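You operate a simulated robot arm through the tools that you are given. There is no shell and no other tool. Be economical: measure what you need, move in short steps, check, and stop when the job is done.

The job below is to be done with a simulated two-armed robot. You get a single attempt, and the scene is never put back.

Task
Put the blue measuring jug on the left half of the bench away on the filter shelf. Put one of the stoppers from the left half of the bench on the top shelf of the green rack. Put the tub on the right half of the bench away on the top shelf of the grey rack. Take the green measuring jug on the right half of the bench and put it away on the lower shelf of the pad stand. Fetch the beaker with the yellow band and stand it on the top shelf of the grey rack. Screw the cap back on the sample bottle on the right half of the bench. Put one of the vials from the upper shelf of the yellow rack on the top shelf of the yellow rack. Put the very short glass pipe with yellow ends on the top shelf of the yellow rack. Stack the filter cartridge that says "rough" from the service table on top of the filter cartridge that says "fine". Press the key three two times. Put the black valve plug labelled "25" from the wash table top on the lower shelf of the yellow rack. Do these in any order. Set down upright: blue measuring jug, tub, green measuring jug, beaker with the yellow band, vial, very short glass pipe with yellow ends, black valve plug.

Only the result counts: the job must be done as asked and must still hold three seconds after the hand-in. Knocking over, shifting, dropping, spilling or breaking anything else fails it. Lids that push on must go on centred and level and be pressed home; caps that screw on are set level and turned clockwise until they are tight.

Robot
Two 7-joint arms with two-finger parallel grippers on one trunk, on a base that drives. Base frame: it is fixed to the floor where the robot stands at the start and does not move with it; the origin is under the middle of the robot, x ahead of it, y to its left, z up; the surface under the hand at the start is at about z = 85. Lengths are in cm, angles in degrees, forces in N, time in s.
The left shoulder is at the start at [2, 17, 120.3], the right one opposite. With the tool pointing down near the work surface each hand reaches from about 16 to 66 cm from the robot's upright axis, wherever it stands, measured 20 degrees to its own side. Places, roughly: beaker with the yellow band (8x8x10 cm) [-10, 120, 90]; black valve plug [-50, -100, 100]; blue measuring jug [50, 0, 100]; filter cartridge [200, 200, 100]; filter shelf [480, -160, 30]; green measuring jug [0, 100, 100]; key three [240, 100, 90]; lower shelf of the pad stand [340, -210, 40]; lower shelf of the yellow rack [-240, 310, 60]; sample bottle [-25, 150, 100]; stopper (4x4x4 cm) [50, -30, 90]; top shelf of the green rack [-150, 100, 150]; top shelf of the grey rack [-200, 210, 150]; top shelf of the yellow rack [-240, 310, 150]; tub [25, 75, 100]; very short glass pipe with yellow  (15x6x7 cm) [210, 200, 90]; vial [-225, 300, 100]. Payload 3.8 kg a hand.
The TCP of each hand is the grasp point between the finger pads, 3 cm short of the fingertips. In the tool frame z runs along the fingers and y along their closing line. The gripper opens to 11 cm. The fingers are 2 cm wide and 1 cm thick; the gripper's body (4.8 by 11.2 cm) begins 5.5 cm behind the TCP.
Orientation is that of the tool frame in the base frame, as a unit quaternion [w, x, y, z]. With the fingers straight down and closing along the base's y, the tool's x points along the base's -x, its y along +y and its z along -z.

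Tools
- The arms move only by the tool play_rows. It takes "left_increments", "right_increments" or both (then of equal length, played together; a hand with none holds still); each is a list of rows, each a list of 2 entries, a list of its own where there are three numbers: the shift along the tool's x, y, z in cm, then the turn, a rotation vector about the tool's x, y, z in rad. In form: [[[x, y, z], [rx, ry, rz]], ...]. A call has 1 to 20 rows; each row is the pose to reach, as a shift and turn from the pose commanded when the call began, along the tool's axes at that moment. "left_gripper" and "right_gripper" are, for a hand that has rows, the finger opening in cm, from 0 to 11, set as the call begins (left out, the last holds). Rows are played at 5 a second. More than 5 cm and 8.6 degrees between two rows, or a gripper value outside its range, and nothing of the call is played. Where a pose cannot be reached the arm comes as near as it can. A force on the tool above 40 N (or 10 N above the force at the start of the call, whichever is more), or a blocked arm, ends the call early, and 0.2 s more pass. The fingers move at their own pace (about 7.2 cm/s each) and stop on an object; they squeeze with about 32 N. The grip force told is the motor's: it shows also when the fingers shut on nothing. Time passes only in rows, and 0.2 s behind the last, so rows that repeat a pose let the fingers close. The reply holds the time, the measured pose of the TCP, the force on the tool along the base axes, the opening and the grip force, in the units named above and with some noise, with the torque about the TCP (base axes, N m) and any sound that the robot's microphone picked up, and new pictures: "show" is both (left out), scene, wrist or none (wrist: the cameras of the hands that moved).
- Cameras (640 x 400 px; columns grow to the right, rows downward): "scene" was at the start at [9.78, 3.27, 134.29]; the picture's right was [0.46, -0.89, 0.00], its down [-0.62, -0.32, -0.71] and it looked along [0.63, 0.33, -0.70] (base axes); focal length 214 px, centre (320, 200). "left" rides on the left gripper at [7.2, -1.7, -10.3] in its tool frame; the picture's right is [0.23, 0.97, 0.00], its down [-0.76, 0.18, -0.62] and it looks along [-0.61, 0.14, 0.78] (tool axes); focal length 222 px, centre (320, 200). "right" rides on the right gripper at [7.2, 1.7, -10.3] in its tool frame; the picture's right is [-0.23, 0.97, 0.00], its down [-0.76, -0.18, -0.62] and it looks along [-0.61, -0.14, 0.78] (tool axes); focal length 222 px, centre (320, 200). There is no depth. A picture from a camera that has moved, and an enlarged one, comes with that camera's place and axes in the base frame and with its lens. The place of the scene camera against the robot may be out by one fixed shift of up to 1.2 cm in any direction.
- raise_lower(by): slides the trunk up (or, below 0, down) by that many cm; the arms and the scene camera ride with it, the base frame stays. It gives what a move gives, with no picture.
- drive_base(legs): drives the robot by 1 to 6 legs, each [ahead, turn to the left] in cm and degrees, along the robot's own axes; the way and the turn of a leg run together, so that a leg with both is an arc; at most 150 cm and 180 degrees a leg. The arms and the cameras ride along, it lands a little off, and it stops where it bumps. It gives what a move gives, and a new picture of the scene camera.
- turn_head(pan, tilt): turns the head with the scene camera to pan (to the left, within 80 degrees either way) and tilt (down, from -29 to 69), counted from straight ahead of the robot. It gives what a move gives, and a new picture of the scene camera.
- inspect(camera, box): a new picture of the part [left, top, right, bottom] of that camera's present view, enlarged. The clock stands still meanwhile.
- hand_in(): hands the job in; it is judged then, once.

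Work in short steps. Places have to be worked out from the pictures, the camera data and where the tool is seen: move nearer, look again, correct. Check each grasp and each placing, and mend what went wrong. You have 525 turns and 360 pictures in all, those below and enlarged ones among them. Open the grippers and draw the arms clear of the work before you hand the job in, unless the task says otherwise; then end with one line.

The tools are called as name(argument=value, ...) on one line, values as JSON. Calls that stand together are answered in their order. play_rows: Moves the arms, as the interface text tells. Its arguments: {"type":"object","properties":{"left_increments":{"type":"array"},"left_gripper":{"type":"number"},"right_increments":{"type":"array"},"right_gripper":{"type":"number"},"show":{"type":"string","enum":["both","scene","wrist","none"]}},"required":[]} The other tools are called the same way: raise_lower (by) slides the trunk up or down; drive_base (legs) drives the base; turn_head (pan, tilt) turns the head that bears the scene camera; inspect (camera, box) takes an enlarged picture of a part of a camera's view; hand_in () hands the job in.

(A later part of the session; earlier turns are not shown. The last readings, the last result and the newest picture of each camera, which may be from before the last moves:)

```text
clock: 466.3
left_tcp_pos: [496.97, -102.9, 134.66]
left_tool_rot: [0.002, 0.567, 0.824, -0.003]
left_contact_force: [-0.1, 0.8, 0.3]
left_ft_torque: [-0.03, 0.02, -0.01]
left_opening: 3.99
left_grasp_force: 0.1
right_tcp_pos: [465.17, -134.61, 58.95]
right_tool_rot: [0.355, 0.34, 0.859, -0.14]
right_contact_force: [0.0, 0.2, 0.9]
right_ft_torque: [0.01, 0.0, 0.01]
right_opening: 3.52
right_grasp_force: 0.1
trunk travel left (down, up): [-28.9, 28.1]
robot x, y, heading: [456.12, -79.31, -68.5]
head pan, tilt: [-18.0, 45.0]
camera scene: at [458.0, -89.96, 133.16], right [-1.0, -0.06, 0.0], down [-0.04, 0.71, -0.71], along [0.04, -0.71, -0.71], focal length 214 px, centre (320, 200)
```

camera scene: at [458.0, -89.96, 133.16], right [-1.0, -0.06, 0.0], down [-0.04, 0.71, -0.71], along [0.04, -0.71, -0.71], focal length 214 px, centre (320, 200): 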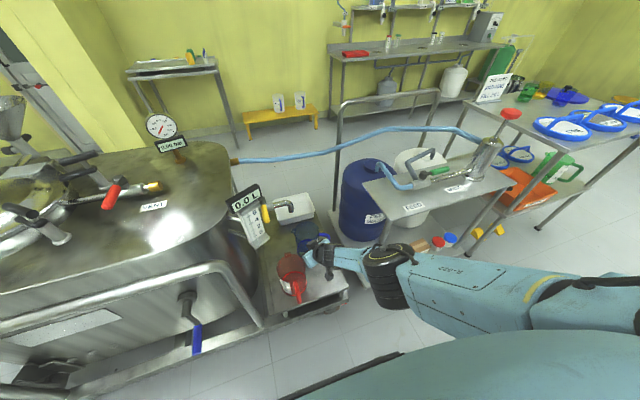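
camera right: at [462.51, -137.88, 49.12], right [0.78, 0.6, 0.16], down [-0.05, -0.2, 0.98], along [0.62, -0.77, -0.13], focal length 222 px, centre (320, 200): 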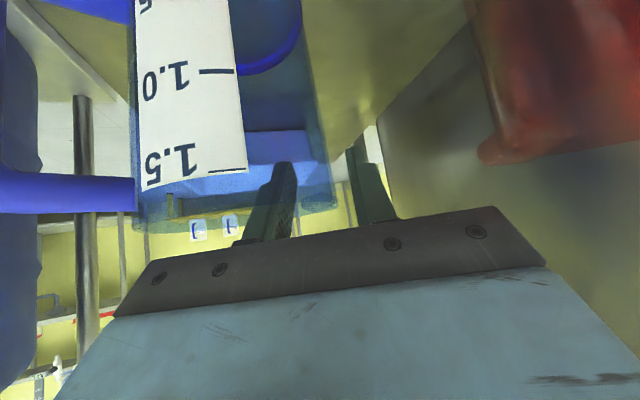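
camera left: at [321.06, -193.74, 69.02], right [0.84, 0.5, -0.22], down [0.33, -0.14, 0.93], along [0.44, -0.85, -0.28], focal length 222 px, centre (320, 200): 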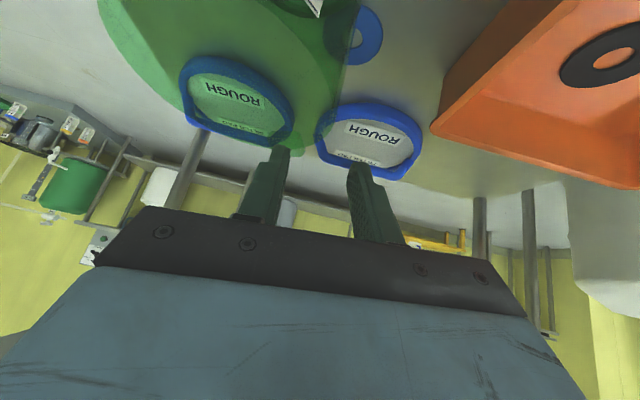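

I back off further and inspect the placed jug.

drive_base(legs=[[-8, 0]])

play_rows(right_increments=[[[-3, 0, -3], [0, 0, 0]], [[-6, 0, -6], [0, 0, 0]], [[-9, 0, -9], [0, 0, 0]], [[-12, 0, -12], [0, 0, 0]], [[-15, 0, -15], [0, 0, 0]], [[-18, 0, -18], [0, 0, 0]], [[-21, 0, -21], [0, 0, 0]], [[-24, 0, -24], [0, 0, 0]], [[-27, 0, -27], [0, 0, 0]], [[-30, 0, -30], [0, 0, 0]], [[-33, 0, -33], [0, 0, 0]], [[-36, 0, -36], [0, 0, 0]], [[-38, 0, -41], [0, 0, 0]]], show="none")

inspect(camera="scene", box=[230, 180, 390, 340])

```text
clock: 467.4
left_tcp_pos: [493.96, -95.55, 134.6]
left_tool_rot: [0.002, 0.568, 0.823, -0.002]
left_contact_force: [-0.6, -0.3, 0.6]
left_ft_torque: [-0.03, 0.02, 0.0]
left_opening: 4.0
left_grasp_force: 0.1
right_tcp_pos: [462.28, -127.21, 58.95]
right_tool_rot: [0.353, 0.341, 0.86, -0.14]
right_contact_force: [0.4, 0.9, 0.0]
right_ft_torque: [-0.01, -0.01, -0.06]
right_opening: 3.51
right_grasp_force: 0.0
trunk travel left (down, up): [-28.9, 28.1]
robot x, y, heading: [453.28, -71.99, -68.5]
head pan, tilt: [-18.0, 45.0]
camera scene: at [455.09, -82.59, 133.16], right [-1.0, -0.06, 0.0], down [-0.04, 0.71, -0.71], along [0.04, -0.71, -0.71], focal length 214 px, centre (320, 200)
```

scene: 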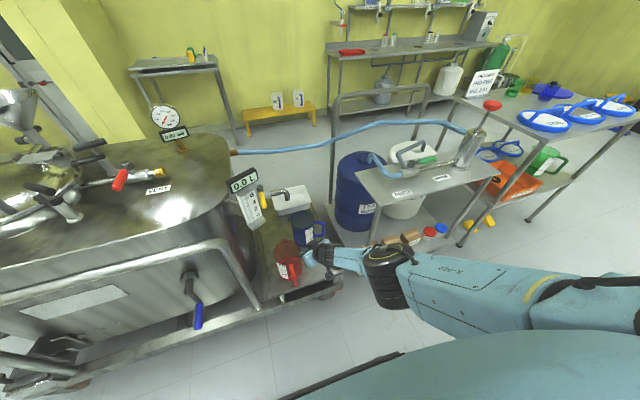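

```text
refused: row 13 steps farther than a row can; nothing moved
```

```text
2.50 times, centred on (310, 260) of scene
camera zoom: at [455.09, -82.59, 133.16], right [-1.0, -0.06, 0.0], down [-0.04, 0.71, -0.71], along [0.04, -0.71, -0.71], focal length 536 px, centre (345, 50)
```

zoom: 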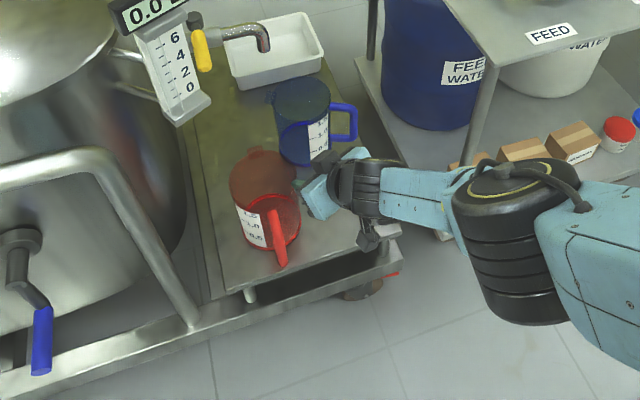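

The blue jug stands upright on the platform and the red one is untouched. I raise the right hand straight up.

play_rows(right_increments=[[[-3, 0, -3], [0, 0, 0]], [[-6, 0, -6], [0, 0, 0]], [[-9, 0, -9], [0, 0, 0]], [[-12, 0, -12], [0, 0, 0]], [[-15, 0, -15], [0, 0, 0]], [[-18, 0, -18], [0, 0, 0]], [[-21, 0, -21], [0, 0, 0]], [[-24, 0, -24], [0, 0, 0]], [[-27, 0, -27], [0, 0, 0]], [[-30, 0, -30], [0, 0, 0]], [[-33, 0, -33], [0, 0, 0]], [[-36, 0, -36], [0, 0, 0]], [[-38, 0, -40], [0, 0, 0]]], show="none")

drive_base(legs=[[-18, 0]])

```text
clock: 470.2
left_tcp_pos: [493.98, -95.47, 134.61]
left_tool_rot: [0.002, 0.567, 0.824, -0.001]
left_contact_force: [0.2, 0.2, -0.8]
left_ft_torque: [-0.02, -0.01, 0.0]
left_opening: 4.01
left_grasp_force: 0.1
right_tcp_pos: [461.48, -126.55, 114.08]
right_tool_rot: [0.353, 0.34, 0.86, -0.14]
right_contact_force: [-0.6, -0.2, -0.1]
right_ft_torque: [-0.01, -0.02, 0.0]
right_opening: 3.5
right_grasp_force: 0.0
trunk travel left (down, up): [-28.9, 28.1]
robot x, y, heading: [453.82, -72.11, -68.6]
head pan, tilt: [-18.0, 45.0]
```

```text
clock: 471.7
left_tcp_pos: [487.29, -78.78, 134.57]
left_tool_rot: [0.001, 0.566, 0.824, -0.002]
left_contact_force: [-0.9, 0.0, -0.4]
left_ft_torque: [-0.01, -0.02, 0.0]
left_opening: 3.98
left_grasp_force: 0.1
right_tcp_pos: [454.95, -109.83, 114.08]
right_tool_rot: [0.354, 0.34, 0.86, -0.14]
right_contact_force: [-0.2, 0.5, 0.0]
right_ft_torque: [0.02, 0.01, -0.02]
right_opening: 3.52
right_grasp_force: 0.1
trunk travel left (down, up): [-28.9, 28.1]
robot x, y, heading: [447.06, -55.23, -68.6]
head pan, tilt: [-18.0, 45.0]
camera scene: at [448.51, -65.89, 133.15], right [-1.0, -0.06, 0.0], down [-0.04, 0.71, -0.71], along [0.04, -0.71, -0.71], focal length 214 px, centre (320, 200)
```

scene: 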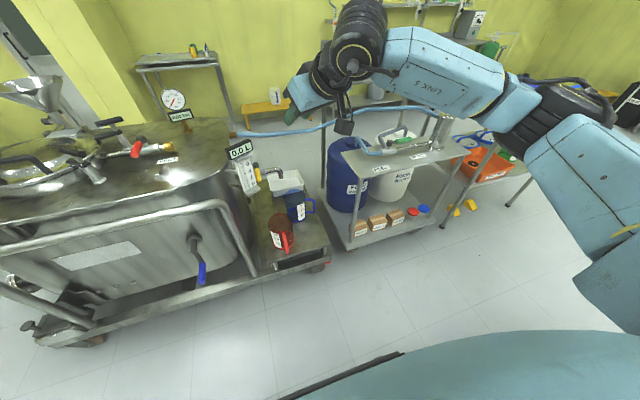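

Both jugs done. I reset the right hand to the neutral pose and turn the robot around to look toward the middle tables.

play_rows(right_increments=[[[0.5, 1, -3], [0, 0, 0]], [[1, 2.5, -6], [0.025, 0.11, 0.06]], [[1.5, 4, -9], [0.05, 0.22, 0.12]], [[2, 5.5, -12], [0.075, 0.33, 0.18]], [[2.6, 6.4, -15], [0.1, 0.44, 0.24]], [[2.6, 6.4, -16.6], [0.124, 0.55, 0.3]], [[2.6, 6.4, -16.6], [0.149, 0.66, 0.361]], [[2.6, 6.4, -16.6], [0.1735, 0.768, 0.4217]], [[2.6, 6.4, -16.6], [0.1735, 0.768, 0.4217]]], right_gripper=6, show="none")

turn_head(pan=0, tilt=20)

drive_base(legs=[[0, 90], [0, 90]])

```text
clock: 473.7
left_tcp_pos: [487.33, -78.84, 134.5]
left_tool_rot: [0.002, 0.567, 0.824, -0.001]
left_contact_force: [-1.1, -0.2, 0.1]
left_ft_torque: [-0.01, 0.01, -0.01]
left_opening: 4.02
left_grasp_force: 0.0
right_tcp_pos: [449.48, -95.81, 123.97]
right_tool_rot: [-0.001, 0.565, 0.825, 0.001]
right_contact_force: [-0.1, -0.3, 0.1]
right_ft_torque: [-0.02, 0.02, 0.01]
right_opening: 5.99
right_grasp_force: 0.1
trunk travel left (down, up): [-28.9, 28.1]
robot x, y, heading: [446.98, -55.37, -68.4]
head pan, tilt: [-18.0, 45.0]
```

```text
clock: 474.6
left_tcp_pos: [487.5, -78.82, 134.57]
left_tool_rot: [0.002, 0.567, 0.824, -0.001]
left_contact_force: [0.0, -0.1, 0.1]
left_ft_torque: [0.0, 0.02, -0.05]
left_opening: 3.99
left_grasp_force: 0.1
right_tcp_pos: [449.36, -95.98, 124.06]
right_tool_rot: [-0.001, 0.564, 0.826, 0.001]
right_contact_force: [-0.5, 0.3, 0.0]
right_ft_torque: [0.01, 0.01, 0.0]
right_opening: 6.01
right_grasp_force: 0.0
trunk travel left (down, up): [-28.9, 28.1]
robot x, y, heading: [446.93, -55.34, -68.6]
head pan, tilt: [0.0, 20.0]
camera scene: at [451.46, -66.52, 137.01], right [-0.93, -0.37, 0.0], down [-0.13, 0.32, -0.94], along [0.34, -0.87, -0.34], focal length 214 px, centre (320, 200)
```

scene: 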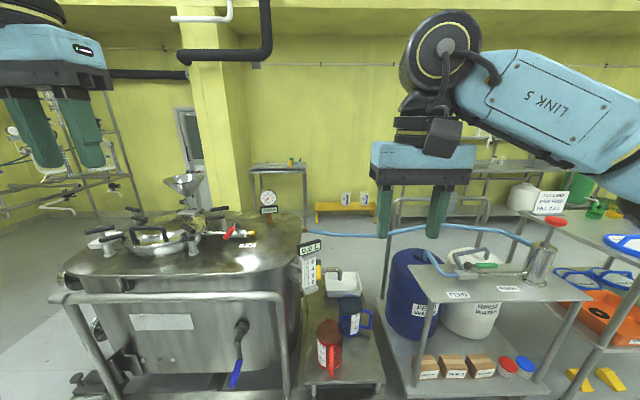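

```text
clock: 482.6
left_tcp_pos: [406.01, -32.22, 134.58]
left_tool_rot: [-0.001, 0.825, -0.564, -0.001]
left_contact_force: [0.3, 0.9, -0.7]
left_ft_torque: [0.0, -0.01, 0.02]
left_opening: 4.01
left_grasp_force: 0.0
right_tcp_pos: [443.97, -14.95, 123.87]
right_tool_rot: [0.001, 0.827, -0.563, 0.0]
right_contact_force: [0.4, 0.8, -0.4]
right_ft_torque: [0.01, 0.0, -0.02]
right_opening: 5.99
right_grasp_force: 0.1
trunk travel left (down, up): [-28.9, 28.1]
robot x, y, heading: [446.96, -55.31, 111.7]
head pan, tilt: [0.0, 20.0]
camera scene: at [443.02, -45.32, 137.01], right [0.93, 0.37, 0.0], down [0.13, -0.32, -0.94], along [-0.35, 0.87, -0.34], focal length 214 px, centre (320, 200)
```

scene: 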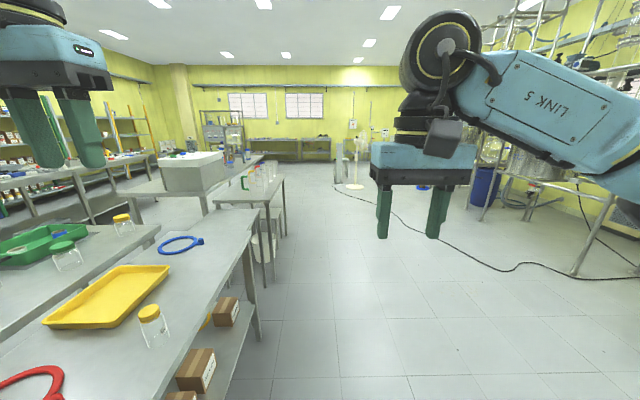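

I drive along the aisle past the tables to look at the key and service tables from this side.

drive_base(legs=[[120, 0], [60, 0]])

turn_head(pan=70, tilt=25)

```text
clock: 491.7
left_tcp_pos: [337.39, 134.82, 134.57]
left_tool_rot: [-0.001, 0.829, -0.56, -0.002]
left_contact_force: [-0.6, 1.2, 0.0]
left_ft_torque: [-0.03, 0.0, 0.0]
left_opening: 3.97
left_grasp_force: 0.1
right_tcp_pos: [375.16, 152.6, 124.07]
right_tool_rot: [0.0, 0.831, -0.557, 0.001]
right_contact_force: [0.0, -0.9, 0.0]
right_ft_torque: [0.0, -0.01, -0.01]
right_opening: 5.98
right_grasp_force: 0.2
trunk travel left (down, up): [-28.9, 28.1]
robot x, y, heading: [378.74, 112.04, 112.6]
head pan, tilt: [0.0, 20.0]
camera scene: at [374.51, 122.08, 137.01], right [0.92, 0.38, 0.0], down [0.13, -0.32, -0.94], along [-0.36, 0.87, -0.34], focal length 214 px, centre (320, 200)
```

scene: 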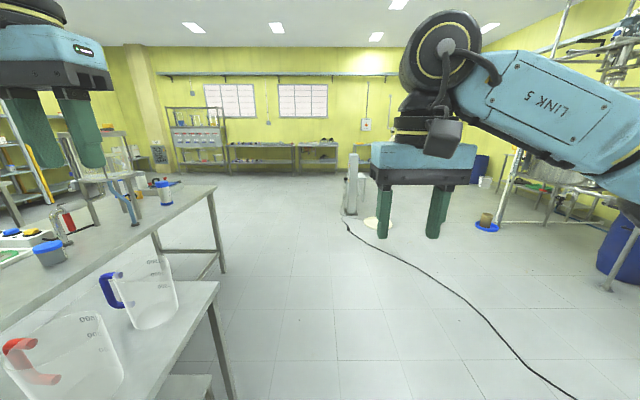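

```text
clock: 493.1
left_tcp_pos: [337.33, 134.69, 134.45]
left_tool_rot: [-0.001, 0.828, -0.56, -0.002]
left_contact_force: [-0.3, -0.4, -0.7]
left_ft_torque: [-0.03, -0.01, 0.01]
left_opening: 3.98
left_grasp_force: 0.0
right_tcp_pos: [375.18, 152.46, 123.96]
right_tool_rot: [0.0, 0.83, -0.558, 0.0]
right_contact_force: [0.7, -0.7, 0.7]
right_ft_torque: [0.0, -0.02, -0.02]
right_opening: 6.0
right_grasp_force: 0.0
trunk travel left (down, up): [-28.9, 28.1]
robot x, y, heading: [378.74, 111.67, 112.6]
head pan, tilt: [70.0, 25.0]
camera scene: at [368.88, 113.04, 136.21], right [-0.04, 1.0, 0.0], down [0.42, 0.02, -0.91], along [-0.91, -0.04, -0.42], focal length 214 px, centre (320, 200)
```

scene: 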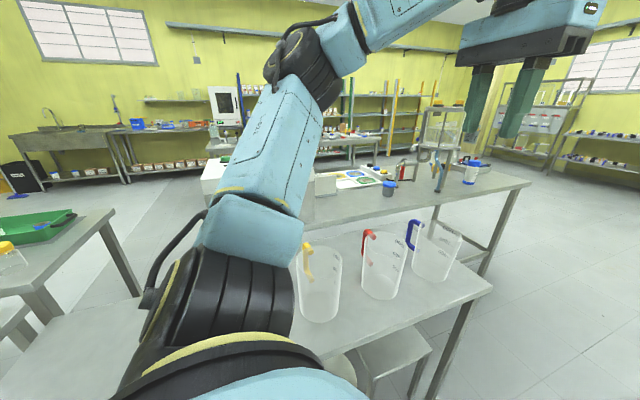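

The key and service items are on the long table, reachable from its other side. I drive around its far end.

turn_head(pan=0, tilt=25)

drive_base(legs=[[115, 0], [112, 0], [0, 90]])

```text
clock: 494.6
left_tcp_pos: [337.39, 134.75, 134.61]
left_tool_rot: [-0.002, 0.829, -0.559, -0.002]
left_contact_force: [-0.1, -0.4, -0.1]
left_ft_torque: [0.0, 0.0, 0.0]
left_opening: 4.01
left_grasp_force: 0.2
right_tcp_pos: [375.28, 152.53, 123.95]
right_tool_rot: [0.001, 0.831, -0.557, 0.0]
right_contact_force: [-0.7, -0.4, -0.1]
right_ft_torque: [-0.02, -0.02, 0.01]
right_opening: 6.0
right_grasp_force: 0.1
trunk travel left (down, up): [-28.9, 28.1]
robot x, y, heading: [378.44, 112.04, 112.4]
head pan, tilt: [0.0, 25.0]
camera scene: at [374.55, 121.95, 136.2], right [0.92, 0.38, 0.0], down [0.16, -0.39, -0.91], along [-0.35, 0.84, -0.42], focal length 214 px, centre (320, 200)
```

scene: 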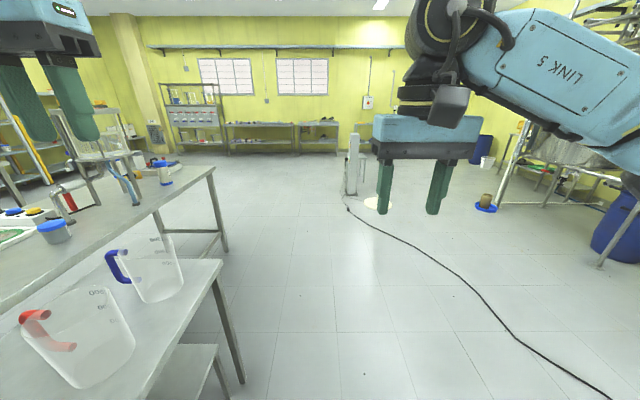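

```text
clock: 509.6
left_tcp_pos: [269.27, 281.52, 134.51]
left_tool_rot: [0.0, 0.982, 0.189, -0.002]
left_contact_force: [-0.1, 0.2, -0.3]
left_ft_torque: [0.01, 0.02, 0.01]
left_opening: 3.98
left_grasp_force: 0.1
right_tcp_pos: [251.61, 319.4, 124.08]
right_tool_rot: [0.0, 0.981, 0.193, 0.0]
right_contact_force: [-0.2, 0.8, -0.1]
right_ft_torque: [-0.01, -0.03, 0.0]
right_opening: 6.03
right_grasp_force: 0.0
trunk travel left (down, up): [-28.9, 28.1]
robot x, y, heading: [291.77, 322.65, -157.6]
head pan, tilt: [0.0, 25.0]
camera scene: at [282.11, 317.78, 136.21], right [-0.38, 0.92, 0.0], down [0.39, 0.16, -0.91], along [-0.84, -0.34, -0.42], focal length 214 px, centre (320, 200)
```

scene: 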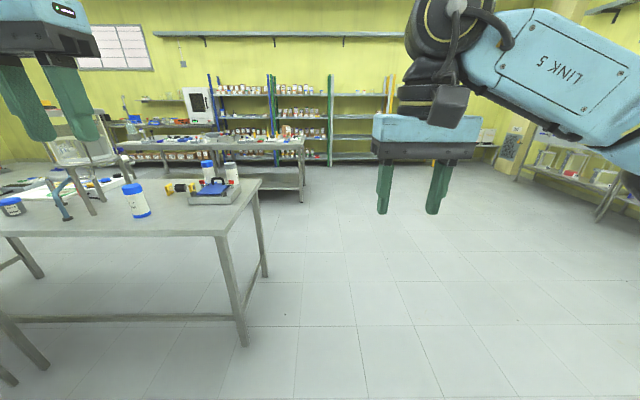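

Clear way at the table's end. I drive along it and turn into the corridor in front of the table.

drive_base(legs=[[100, 0], [100, 0], [0, 90], [60, 0], [0, 90]])

turn_head(pan=0, tilt=35)

```text
clock: 530.3
left_tcp_pos: [152.76, 232.63, 134.39]
left_tool_rot: [0.001, -0.193, 0.981, 0.001]
left_contact_force: [0.3, -0.4, -0.6]
left_ft_torque: [0.02, 0.01, 0.03]
left_opening: 4.03
left_grasp_force: 0.0
right_tcp_pos: [170.6, 195.05, 123.92]
right_tool_rot: [-0.001, -0.197, 0.98, 0.0]
right_contact_force: [0.0, 0.1, 0.0]
right_ft_torque: [-0.04, 0.04, 0.01]
right_opening: 6.03
right_grasp_force: 0.1
trunk travel left (down, up): [-28.9, 28.1]
robot x, y, heading: [130.37, 191.66, 22.9]
head pan, tilt: [0.0, 25.0]
camera scene: at [141.08, 195.37, 136.21], right [0.39, -0.92, 0.0], down [-0.39, -0.16, -0.91], along [0.83, 0.35, -0.42], focal length 214 px, centre (320, 200)
```

scene: 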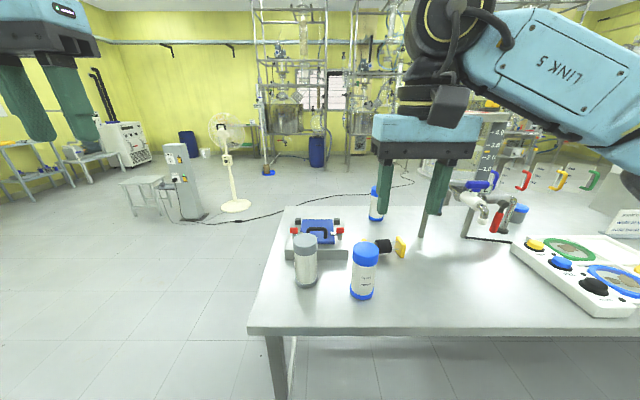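

```text
clock: 531.0
left_tcp_pos: [152.65, 232.69, 134.42]
left_tool_rot: [0.002, -0.193, 0.981, 0.0]
left_contact_force: [-0.6, 0.5, 0.5]
left_ft_torque: [0.02, 0.0, 0.04]
left_opening: 4.01
left_grasp_force: 0.2
right_tcp_pos: [170.63, 195.04, 124.0]
right_tool_rot: [0.0, -0.196, 0.981, 0.001]
right_contact_force: [1.1, -0.3, -0.1]
right_ft_torque: [0.02, 0.01, -0.02]
right_opening: 6.0
right_grasp_force: 0.0
trunk travel left (down, up): [-28.9, 28.1]
robot x, y, heading: [130.15, 191.58, 22.7]
head pan, tilt: [0.0, 35.0]
camera scene: at [140.72, 195.19, 134.63], right [0.39, -0.92, 0.0], down [-0.53, -0.22, -0.82], along [0.75, 0.32, -0.57], focal length 214 px, centre (320, 200)
```

scene: 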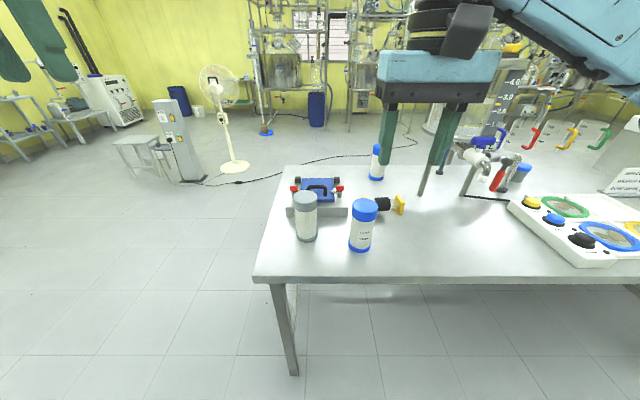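

Service table in view. I zoom to read the cartridge labels and find the pipe.

inspect(camera="scene", box=[270, 130, 430, 270])

inspect(camera="scene", box=[420, 90, 640, 280])

```text
2.86 times, centred on (350, 200) of scene
camera zoom: at [140.72, 195.19, 134.63], right [0.39, -0.92, 0.0], down [-0.53, -0.22, -0.82], along [0.75, 0.32, -0.57], focal length 613 px, centre (234, 200)
```

zoom: 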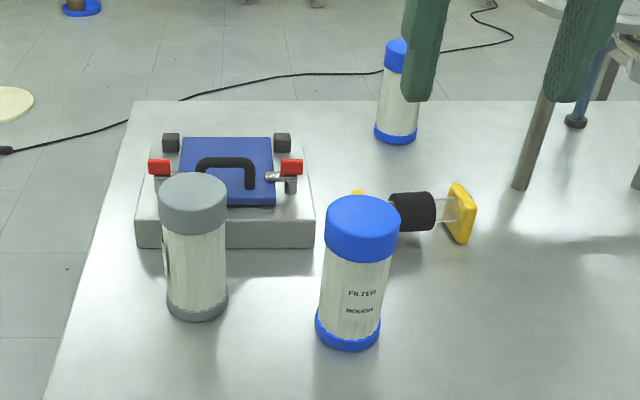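

```text
2.11 times, centred on (530, 185) of scene
camera zoom: at [140.72, 195.19, 134.63], right [0.39, -0.92, 0.0], down [-0.53, -0.22, -0.82], along [0.75, 0.32, -0.57], focal length 452 px, centre (-122, 232)
```

zoom: 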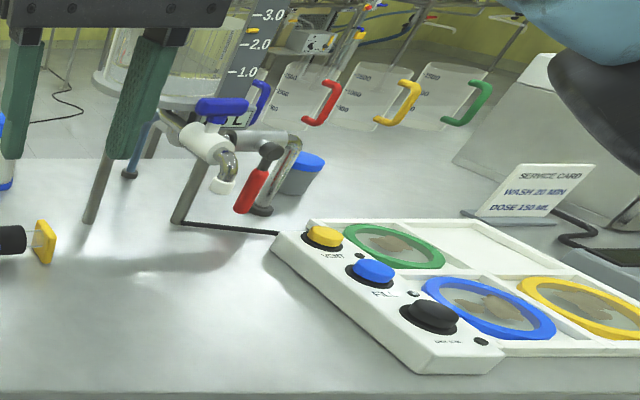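

"ROUGH" is the near blue one; I need to find "fine". I drive closer and turn the left hand sideways to view the grey cartridge's label.

drive_base(legs=[[12, 0]])

play_rows(left_increments=[[[0, 1, 0], [0, 0, 0.14]], [[0, 2, 0], [0, 0, 0.28]], [[0, 3, 0], [0, 0, 0.42]], [[0, 3, 0], [0, 0, 0.56]], [[0, 3, 0], [0, 0, 0.7]], [[0, 3, 0], [0, 0, 0.84]], [[-1, 3, 2], [0, 0, 0.98]], [[-3, 3, 4], [0, 0, 1.12]], [[-5, 3, 6], [0, 0, 1.26]], [[-7, 3, 9], [0, 0, 1.4]], [[-9, 3, 12], [0, 0, 1.5]], [[-11, 2, 15], [0, 0, 1.5]], [[-11, 2, 15], [0, 0, 1.5]]], left_gripper=10, show="both")

```text
clock: 532.2
left_tcp_pos: [163.78, 237.44, 134.53]
left_tool_rot: [0.002, -0.194, 0.981, 0.0]
left_contact_force: [0.1, 0.3, -1.0]
left_ft_torque: [-0.03, 0.02, 0.01]
left_opening: 3.98
left_grasp_force: 0.2
right_tcp_pos: [181.87, 199.65, 123.94]
right_tool_rot: [-0.001, -0.197, 0.98, 0.0]
right_contact_force: [1.1, -0.7, -0.3]
right_ft_torque: [0.01, -0.01, -0.01]
right_opening: 5.98
right_grasp_force: 0.0
trunk travel left (down, up): [-28.9, 28.1]
robot x, y, heading: [141.03, 195.87, 23.1]
head pan, tilt: [0.0, 35.0]
camera scene: at [151.87, 199.91, 134.62], right [0.39, -0.92, 0.0], down [-0.53, -0.22, -0.82], along [0.75, 0.32, -0.57], focal length 214 px, centre (320, 200)
```

scene: 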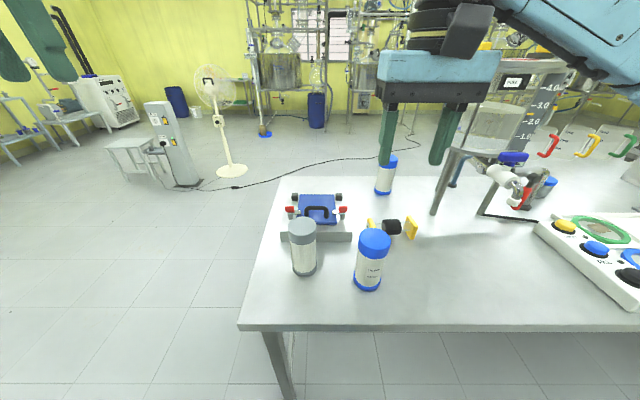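

```text
clock: 535.0
left_tcp_pos: [173.21, 243.4, 119.54]
left_tool_rot: [0.002, 0.527, 0.85, 0.002]
left_contact_force: [-1.0, 0.6, -0.9]
left_ft_torque: [-0.03, 0.0, 0.01]
left_opening: 9.99
left_grasp_force: 0.0
right_tcp_pos: [181.68, 199.6, 123.95]
right_tool_rot: [0.0, -0.197, 0.98, 0.0]
right_contact_force: [-0.6, 0.8, -0.3]
right_ft_torque: [-0.02, -0.01, -0.02]
right_opening: 5.99
right_grasp_force: 0.1
trunk travel left (down, up): [-28.9, 28.1]
robot x, y, heading: [141.67, 195.72, 23.2]
head pan, tilt: [0.0, 35.0]
camera scene: at [151.72, 199.85, 134.64], right [0.39, -0.92, 0.0], down [-0.53, -0.22, -0.82], along [0.75, 0.32, -0.57], focal length 214 px, centre (320, 200)
camera left: at [168.44, 249.09, 129.93], right [0.77, 0.64, 0.0], down [0.49, -0.6, 0.62], along [0.4, -0.48, -0.78], focal length 222 px, centre (320, 200)
```

scene: 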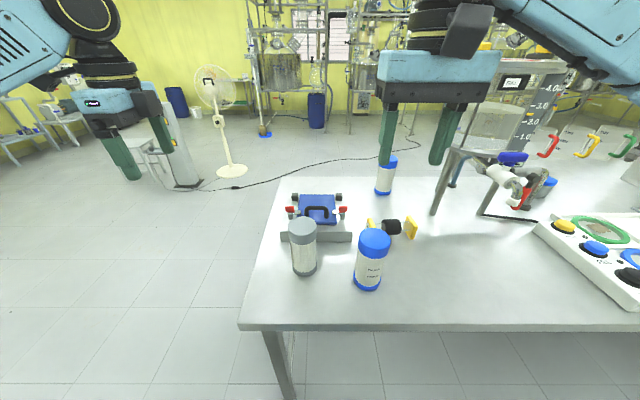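
left: 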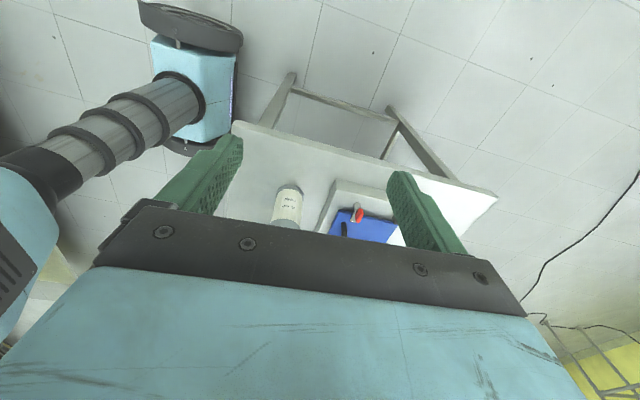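

inspect(camera="left", box=[255, 170, 335, 235])

```text
6.15 times, centred on (295, 202) of left
camera zoom: at [168.44, 249.09, 129.93], right [0.77, 0.64, 0.0], down [0.49, -0.6, 0.62], along [0.4, -0.48, -0.78], focal length 1367 px, centre (474, 185)
```

zoom: 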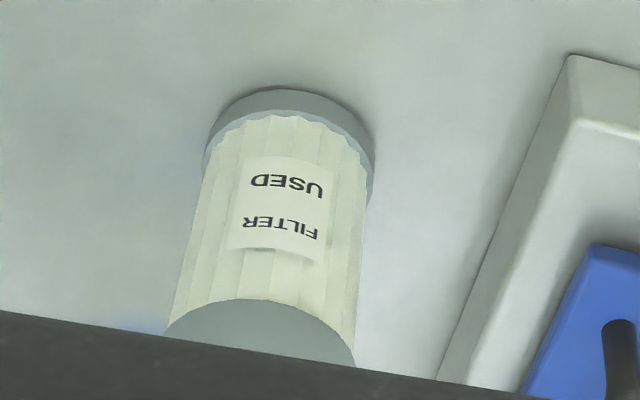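

Grey says "USED". I zoom on the back blue cartridge.

inspect(camera="scene", box=[365, 145, 415, 205])

```text
6.67 times, centred on (390, 175) of scene
camera zoom: at [151.72, 199.85, 134.64], right [0.39, -0.92, 0.0], down [-0.53, -0.22, -0.82], along [0.75, 0.32, -0.57], focal length 1430 px, centre (-147, 367)
```

zoom: 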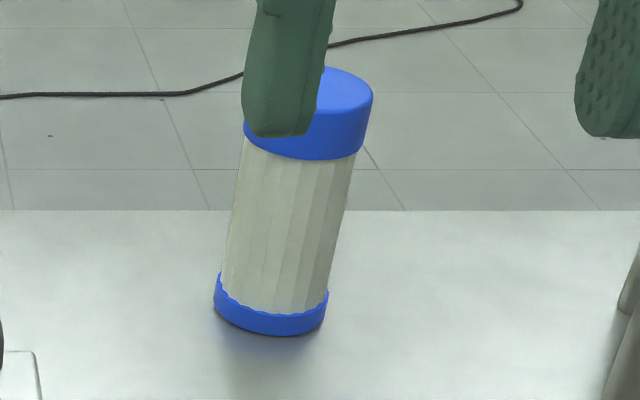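

The label faces away; I'll verify it from the back side. First the right hand goes above the "ROUGH" cartridge.

play_rows(right_increments=[[[-3, 0, 0], [0, 0, 0]], [[-5.7, 0, 2], [0, 0, 0]], [[-5.7, 0, 5], [0, 0, 0]], [[-5.7, 0, 5], [0, 0, 0]]], right_gripper=10.5, show="wrist")

```text
clock: 536.0
left_tcp_pos: [173.21, 243.35, 119.6]
left_tool_rot: [0.0, 0.527, 0.85, 0.002]
left_contact_force: [0.4, 0.8, -0.8]
left_ft_torque: [-0.04, 0.0, 0.02]
left_opening: 9.97
left_grasp_force: 0.1
right_tcp_pos: [187.03, 201.91, 119.05]
right_tool_rot: [0.0, -0.197, 0.98, 0.0]
right_contact_force: [-0.5, 0.9, -0.7]
right_ft_torque: [-0.01, -0.01, -0.02]
right_opening: 10.51
right_grasp_force: 0.0
trunk travel left (down, up): [-28.9, 28.1]
robot x, y, heading: [141.02, 196.37, 23.1]
head pan, tilt: [0.0, 35.0]
camera right: at [179.83, 200.63, 129.43], right [-0.17, 0.99, 0.0], down [0.77, 0.13, 0.62], along [0.61, 0.1, -0.78], focal length 222 px, centre (320, 200)
```

right: 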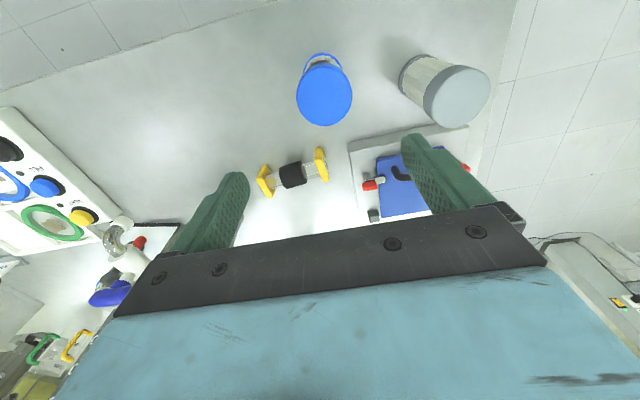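

Cartridge centre ≈ [186.3, 202.1]. I descend and grip it near its top cap.

play_rows(right_increments=[[[0.6, 0.3, 4.5], [0, 0, 0]], [[0.6, 0.3, 9], [0, 0, 0]], [[0.6, 0.3, 13.5], [0, 0, 0]], [[0.6, 0.3, 18], [0, 0, 0]], [[0.6, 0.3, 21], [0, 0, 0]], [[0.6, 0.3, 21], [0, 0, 0]]], show="none")

play_rows(right_increments=[[[0, 0, 0], [0, 0, 0]], [[0, 0, 0], [0, 0, 0]], [[0, 0, 0], [0, 0, 0]], [[0, 0, 0], [0, 0, 0]]], right_gripper=0, show="wrist")

```text
clock: 537.4
left_tcp_pos: [173.19, 243.38, 119.54]
left_tool_rot: [0.0, 0.527, 0.85, 0.002]
left_contact_force: [1.6, 0.0, 0.1]
left_ft_torque: [-0.01, 0.01, 0.0]
left_opening: 10.02
left_grasp_force: 0.1
right_tcp_pos: [186.3, 201.84, 98.03]
right_tool_rot: [0.0, -0.197, 0.98, 0.0]
right_contact_force: [0.4, 0.4, -0.2]
right_ft_torque: [0.01, 0.02, 0.03]
right_opening: 10.54
right_grasp_force: 0.1
trunk travel left (down, up): [-28.9, 28.1]
robot x, y, heading: [141.11, 195.99, 22.9]
head pan, tilt: [0.0, 35.0]
```

```text
clock: 538.4
left_tcp_pos: [173.2, 243.33, 119.58]
left_tool_rot: [0.001, 0.527, 0.85, 0.001]
left_contact_force: [0.0, -0.6, -0.6]
left_ft_torque: [0.04, 0.01, 0.0]
left_opening: 10.01
left_grasp_force: 0.2
right_tcp_pos: [186.42, 201.9, 98.11]
right_tool_rot: [0.0, -0.197, 0.98, 0.001]
right_contact_force: [0.9, 0.2, 0.2]
right_ft_torque: [-0.08, 0.01, 0.03]
right_opening: 6.71
right_grasp_force: 32.5
trunk travel left (down, up): [-28.9, 28.1]
robot x, y, heading: [141.37, 196.08, 22.9]
head pan, tilt: [0.0, 35.0]
camera right: at [179.05, 200.59, 108.47], right [-0.17, 0.99, 0.0], down [0.77, 0.13, 0.62], along [0.61, 0.1, -0.78], focal length 222 px, centre (320, 200)
```

right: 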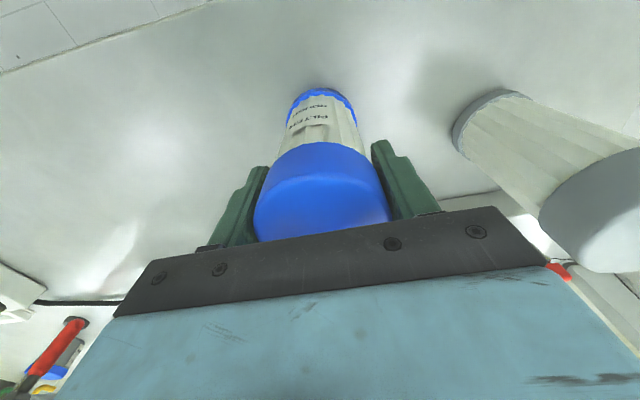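

Held (6.71 cm). I lift it and drive around the table's end to its back side.

play_rows(right_increments=[[[0, 0, -4.5], [0, 0, 0]], [[0, 0, -9], [0, 0, 0]], [[0, 0, -13.5], [0, 0, 0]], [[0, 0, -18], [0, 0, 0]], [[0, 0, -22.5], [0, 0, 0]], [[2, 0, -27], [0, 0, 0]], [[4, 0, -31], [0, 0, 0]]], show="none")

drive_base(legs=[[-15, 0], [0, 90], [64, 0], [0, -90], [150, 0]])

drive_base(legs=[[0, -90], [104, 0], [0, -90]])

```text
clock: 540.0
left_tcp_pos: [173.23, 243.26, 119.63]
left_tool_rot: [0.001, 0.527, 0.85, 0.002]
left_contact_force: [0.5, 0.2, -0.7]
left_ft_torque: [-0.02, -0.01, -0.03]
left_opening: 9.99
left_grasp_force: 0.0
right_tcp_pos: [182.65, 200.31, 129.05]
right_tool_rot: [0.0, -0.196, 0.981, 0.0]
right_contact_force: [-0.4, 0.0, -1.2]
right_ft_torque: [0.0, 0.01, 0.02]
right_opening: 6.69
right_grasp_force: 32.2
trunk travel left (down, up): [-28.9, 28.1]
robot x, y, heading: [141.29, 196.22, 23.1]
head pan, tilt: [0.0, 35.0]
```

```text
clock: 559.2
left_tcp_pos: [276.42, 348.62, 119.52]
left_tool_rot: [0.001, 0.543, 0.84, 0.001]
left_contact_force: [-0.5, 0.4, 0.2]
left_ft_torque: [0.0, -0.01, 0.02]
left_opening: 9.99
left_grasp_force: 0.0
right_tcp_pos: [284.31, 305.09, 129.1]
right_tool_rot: [0.0, -0.179, 0.984, 0.0]
right_contact_force: [0.4, -0.3, -2.3]
right_ft_torque: [-0.04, 0.03, -0.01]
right_opening: 6.7
right_grasp_force: 32.4
trunk travel left (down, up): [-28.9, 28.1]
robot x, y, heading: [242.68, 302.55, 20.5]
head pan, tilt: [0.0, 35.0]
camera scene: at [253.34, 305.95, 134.63], right [0.35, -0.94, 0.0], down [-0.54, -0.2, -0.82], along [0.77, 0.29, -0.57], focal length 214 px, centre (320, 200)
```

scene: 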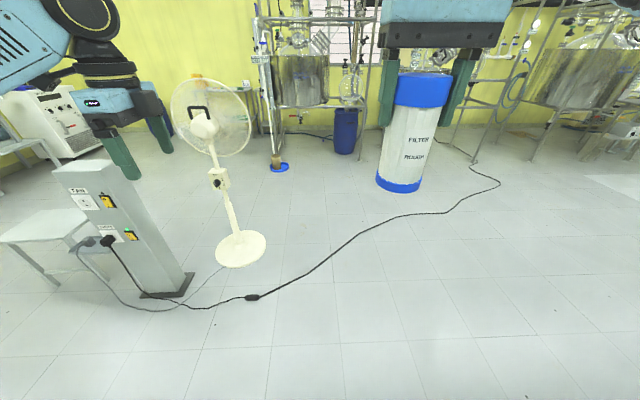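

```text
clock: 570.0
left_tcp_pos: [305.92, 151.25, 118.33]
left_tool_rot: [-0.005, 0.999, -0.03, -0.01]
left_contact_force: [1.1, 0.0, 0.1]
left_ft_torque: [-0.02, 0.07, -0.01]
left_opening: 10.03
left_grasp_force: 0.0
right_tcp_pos: [269.64, 165.61, 127.63]
right_tool_rot: [-0.038, 0.704, 0.709, -0.024]
right_contact_force: [0.0, -0.6, -2.2]
right_ft_torque: [0.04, -0.01, -0.05]
right_opening: 6.69
right_grasp_force: 31.6
trunk travel left (down, up): [-28.9, 28.1]
robot x, y, heading: [279.65, 203.75, -95.6]
head pan, tilt: [0.0, 35.0]
stopped in leg 3: the robot was blocked; the commanded pose is now the measured one
camera scene: at [281.29, 190.95, 134.48], right [-1.0, 0.09, 0.02], down [0.04, 0.58, -0.81], along [-0.09, -0.81, -0.58], focal length 214 px, centre (320, 200)
```

scene: 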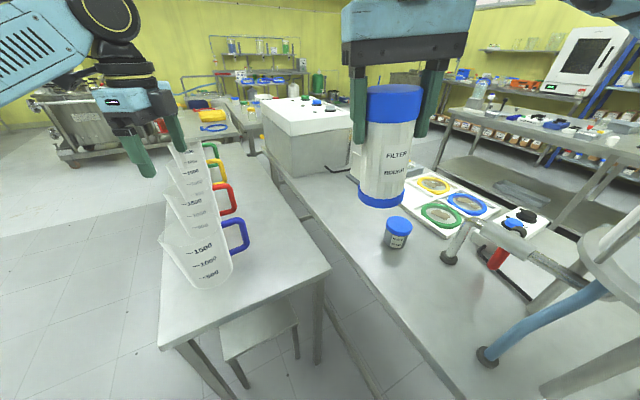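

Blocked: the right arm likely touches the tall stand on the table. I turn back left immediately.

drive_base(legs=[[0, 20]])

```text
clock: 571.5
left_tcp_pos: [319.86, 164.15, 119.48]
left_tool_rot: [0.001, 0.99, 0.142, 0.0]
left_contact_force: [-0.3, 0.1, 0.3]
left_ft_torque: [-0.01, -0.01, -0.02]
left_opening: 10.0
left_grasp_force: 0.0
right_tcp_pos: [279.91, 164.85, 128.14]
right_tool_rot: [-0.019, 0.58, 0.814, -0.023]
right_contact_force: [0.0, -0.6, -2.2]
right_ft_torque: [0.01, 0.03, 0.02]
right_opening: 6.72
right_grasp_force: 31.8
trunk travel left (down, up): [-28.9, 28.1]
robot x, y, heading: [279.31, 203.98, -75.9]
head pan, tilt: [0.0, 35.0]
camera scene: at [282.45, 192.86, 134.63], right [-0.97, -0.24, 0.0], down [-0.14, 0.56, -0.82], along [0.2, -0.79, -0.57], focal length 214 px, centre (320, 200)
```

scene: 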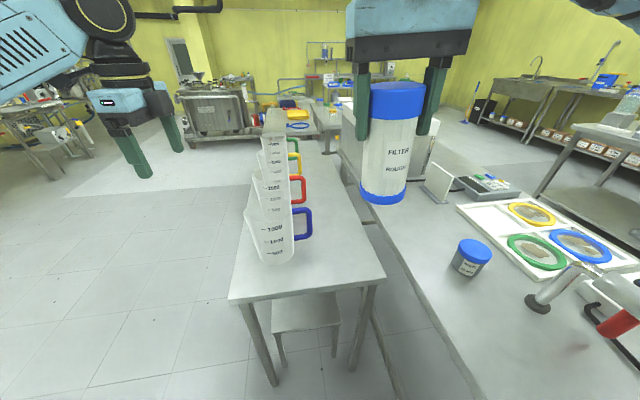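

I look to the right to see what was touched.

turn_head(pan=-75, tilt=25)

```text
clock: 573.0
left_tcp_pos: [319.93, 164.06, 119.46]
left_tool_rot: [0.001, 0.99, 0.142, 0.0]
left_contact_force: [-0.5, 0.4, 0.2]
left_ft_torque: [0.03, 0.0, -0.02]
left_opening: 10.0
left_grasp_force: 0.1
right_tcp_pos: [280.01, 164.81, 127.98]
right_tool_rot: [-0.019, 0.58, 0.814, -0.023]
right_contact_force: [-0.7, 0.2, -1.6]
right_ft_torque: [0.02, 0.01, 0.02]
right_opening: 6.73
right_grasp_force: 31.5
trunk travel left (down, up): [-28.9, 28.1]
robot x, y, heading: [279.45, 203.84, -76.4]
head pan, tilt: [-75.0, 25.0]
camera scene: at [272.28, 196.95, 136.2], right [-0.49, 0.87, 0.0], down [0.37, 0.21, -0.91], along [-0.79, -0.44, -0.42], focal length 214 px, centre (320, 200)
```

scene: 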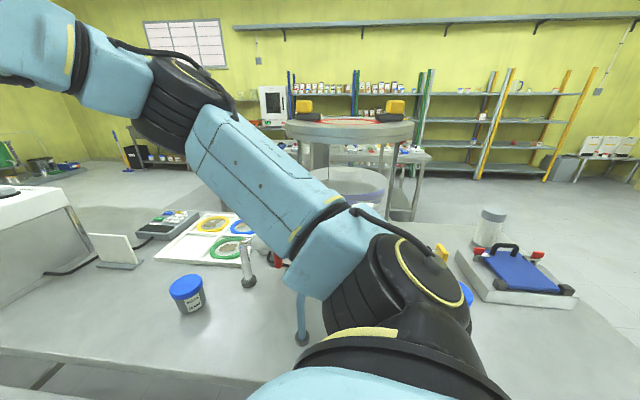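

The stand still stands. I retreat along the table and will approach the back cartridge diagonally from near the table's end instead.

turn_head(pan=0, tilt=38)

drive_base(legs=[[0, 8], [-62, 0], [0, -43]])

```text
clock: 574.4
left_tcp_pos: [319.84, 164.04, 119.47]
left_tool_rot: [0.002, 0.99, 0.142, 0.0]
left_contact_force: [-0.4, -0.7, 0.3]
left_ft_torque: [0.02, 0.01, -0.01]
left_opening: 9.99
left_grasp_force: 0.1
right_tcp_pos: [279.99, 164.88, 128.12]
right_tool_rot: [-0.018, 0.579, 0.815, -0.023]
right_contact_force: [0.2, -0.5, -2.1]
right_ft_torque: [0.02, 0.0, 0.05]
right_opening: 6.74
right_grasp_force: 31.7
trunk travel left (down, up): [-28.9, 28.1]
robot x, y, heading: [279.43, 203.83, -76.0]
head pan, tilt: [0.0, 38.0]
camera scene: at [282.41, 193.05, 134.17], right [-0.97, -0.24, 0.0], down [-0.15, 0.6, -0.79], along [0.19, -0.76, -0.62], focal length 214 px, centre (320, 200)
```

scene: 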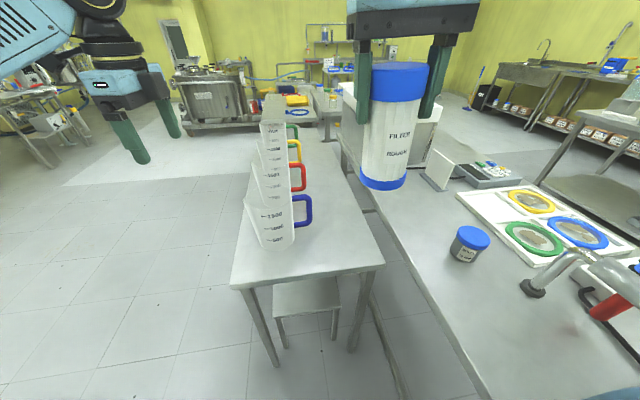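

```text
clock: 580.5
left_tcp_pos: [266.34, 206.04, 119.49]
left_tool_rot: [0.0, 0.987, -0.16, 0.0]
left_contact_force: [-0.2, 0.4, -0.8]
left_ft_torque: [-0.01, 0.02, 0.02]
left_opening: 10.0
left_grasp_force: 0.2
right_tcp_pos: [234.08, 229.48, 128.06]
right_tool_rot: [-0.024, 0.797, 0.603, -0.015]
right_contact_force: [-0.8, -0.3, -0.9]
right_ft_torque: [0.04, 0.0, 0.0]
right_opening: 6.71
right_grasp_force: 31.4
trunk travel left (down, up): [-28.9, 28.1]
robot x, y, heading: [256.22, 261.95, -110.8]
head pan, tilt: [0.0, 38.0]
camera scene: at [252.51, 251.32, 134.17], right [-0.93, 0.35, 0.0], down [0.22, 0.58, -0.79], along [-0.28, -0.74, -0.62], focal length 214 px, centre (320, 200)
```

scene: 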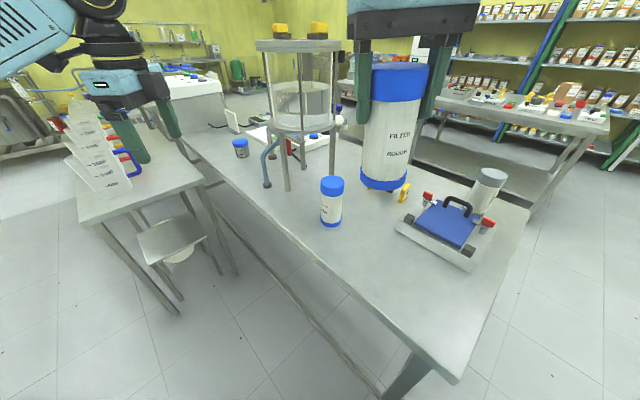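

inspect(camera="scene", box=[240, 100, 400, 250])

```text
2.67 times, centred on (320, 175) of scene
camera zoom: at [252.51, 251.32, 134.17], right [-0.93, 0.35, 0.0], down [0.22, 0.58, -0.79], along [-0.28, -0.74, -0.62], focal length 572 px, centre (320, 267)
```

zoom: 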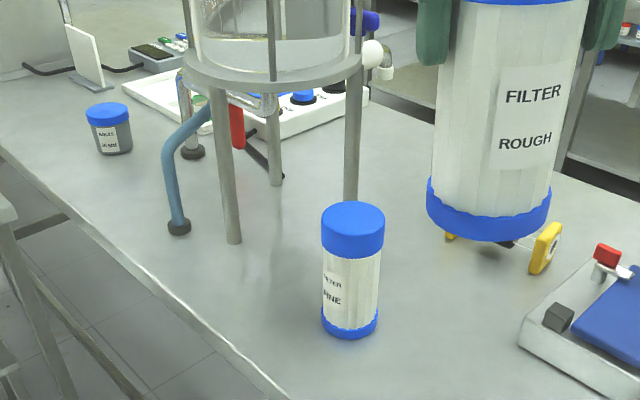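

The back one says "FINE" at ≈ [231, 205]. I level the right hand, drive 5 cm closer, and bring the rough cartridge above it.

drive_base(legs=[[5, 0]])

play_rows(right_increments=[[[-2, 0.5, 0], [-0.028, -0.003, 0]], [[-5, 1.2, 0], [-0.056, -0.005, 0]], [[-8, 1.9, 0], [-0.056, -0.005, 0]], [[-11, 2.5, 0], [-0.056, -0.005, 0]], [[-14, 3.1, 0], [-0.056, -0.005, 0]], [[-17, 3.7, 0], [-0.056, -0.005, 0]], [[-17, 3.7, 0], [-0.056, -0.005, 0]]], show="both")

```text
clock: 581.4
left_tcp_pos: [264.64, 201.14, 119.43]
left_tool_rot: [0.0, 0.987, -0.161, 0.0]
left_contact_force: [-0.8, 0.2, 0.1]
left_ft_torque: [0.07, 0.01, 0.02]
left_opening: 10.02
left_grasp_force: 0.1
right_tcp_pos: [232.09, 224.74, 128.06]
right_tool_rot: [-0.025, 0.797, 0.604, -0.015]
right_contact_force: [0.2, -0.2, -1.7]
right_ft_torque: [0.01, -0.02, -0.04]
right_opening: 6.72
right_grasp_force: 32.3
trunk travel left (down, up): [-28.9, 28.1]
robot x, y, heading: [253.94, 257.16, -110.9]
head pan, tilt: [0.0, 38.0]
camera scene: at [250.73, 246.5, 134.15], right [-0.94, 0.35, 0.0], down [0.22, 0.58, -0.79], along [-0.28, -0.74, -0.62], focal length 214 px, centre (320, 200)
```

scene: 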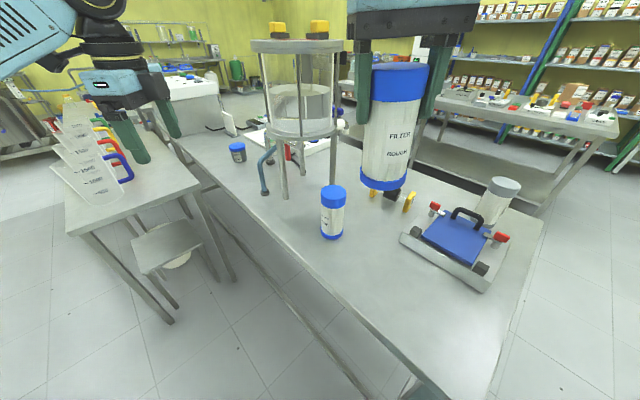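

```text
clock: 583.0
left_tcp_pos: [264.52, 201.33, 119.48]
left_tool_rot: [0.001, 0.987, -0.161, 0.001]
left_contact_force: [-0.1, 0.7, -0.3]
left_ft_torque: [-0.01, -0.04, 0.02]
left_opening: 10.01
left_grasp_force: 0.0
right_tcp_pos: [231.46, 208.07, 127.76]
right_tool_rot: [-0.001, 0.797, 0.605, -0.001]
right_contact_force: [-0.4, 0.4, -1.4]
right_ft_torque: [0.02, -0.01, 0.01]
right_opening: 6.69
right_grasp_force: 32.2
right hand out of reach, approached as far as the arm can: row 6, 7
trunk travel left (down, up): [-28.9, 28.1]
robot x, y, heading: [254.03, 257.28, -110.8]
head pan, tilt: [0.0, 38.0]
camera scene: at [250.68, 246.69, 134.17], right [-0.94, 0.35, 0.0], down [0.22, 0.58, -0.79], along [-0.28, -0.74, -0.62], focal length 214 px, centre (320, 200)
camera right: at [235.2, 214.52, 138.14], right [0.88, -0.48, 0.0], down [-0.37, -0.69, 0.62], along [-0.3, -0.55, -0.78], focal length 222 px, centre (320, 200)
```

scene: 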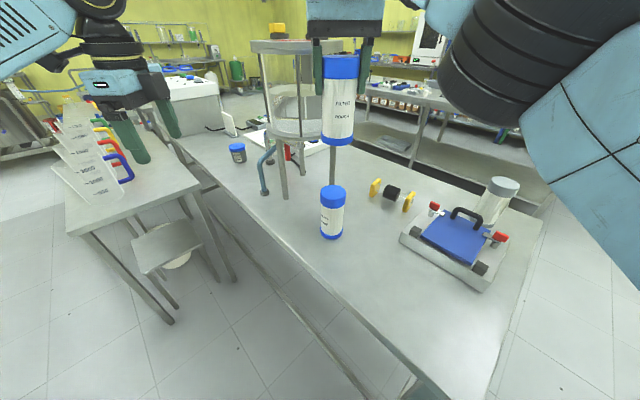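
right: 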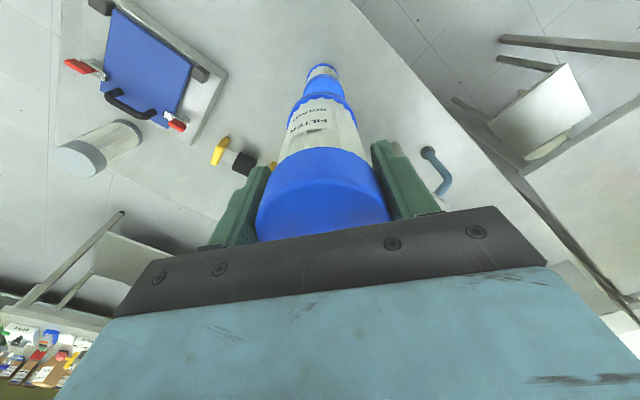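

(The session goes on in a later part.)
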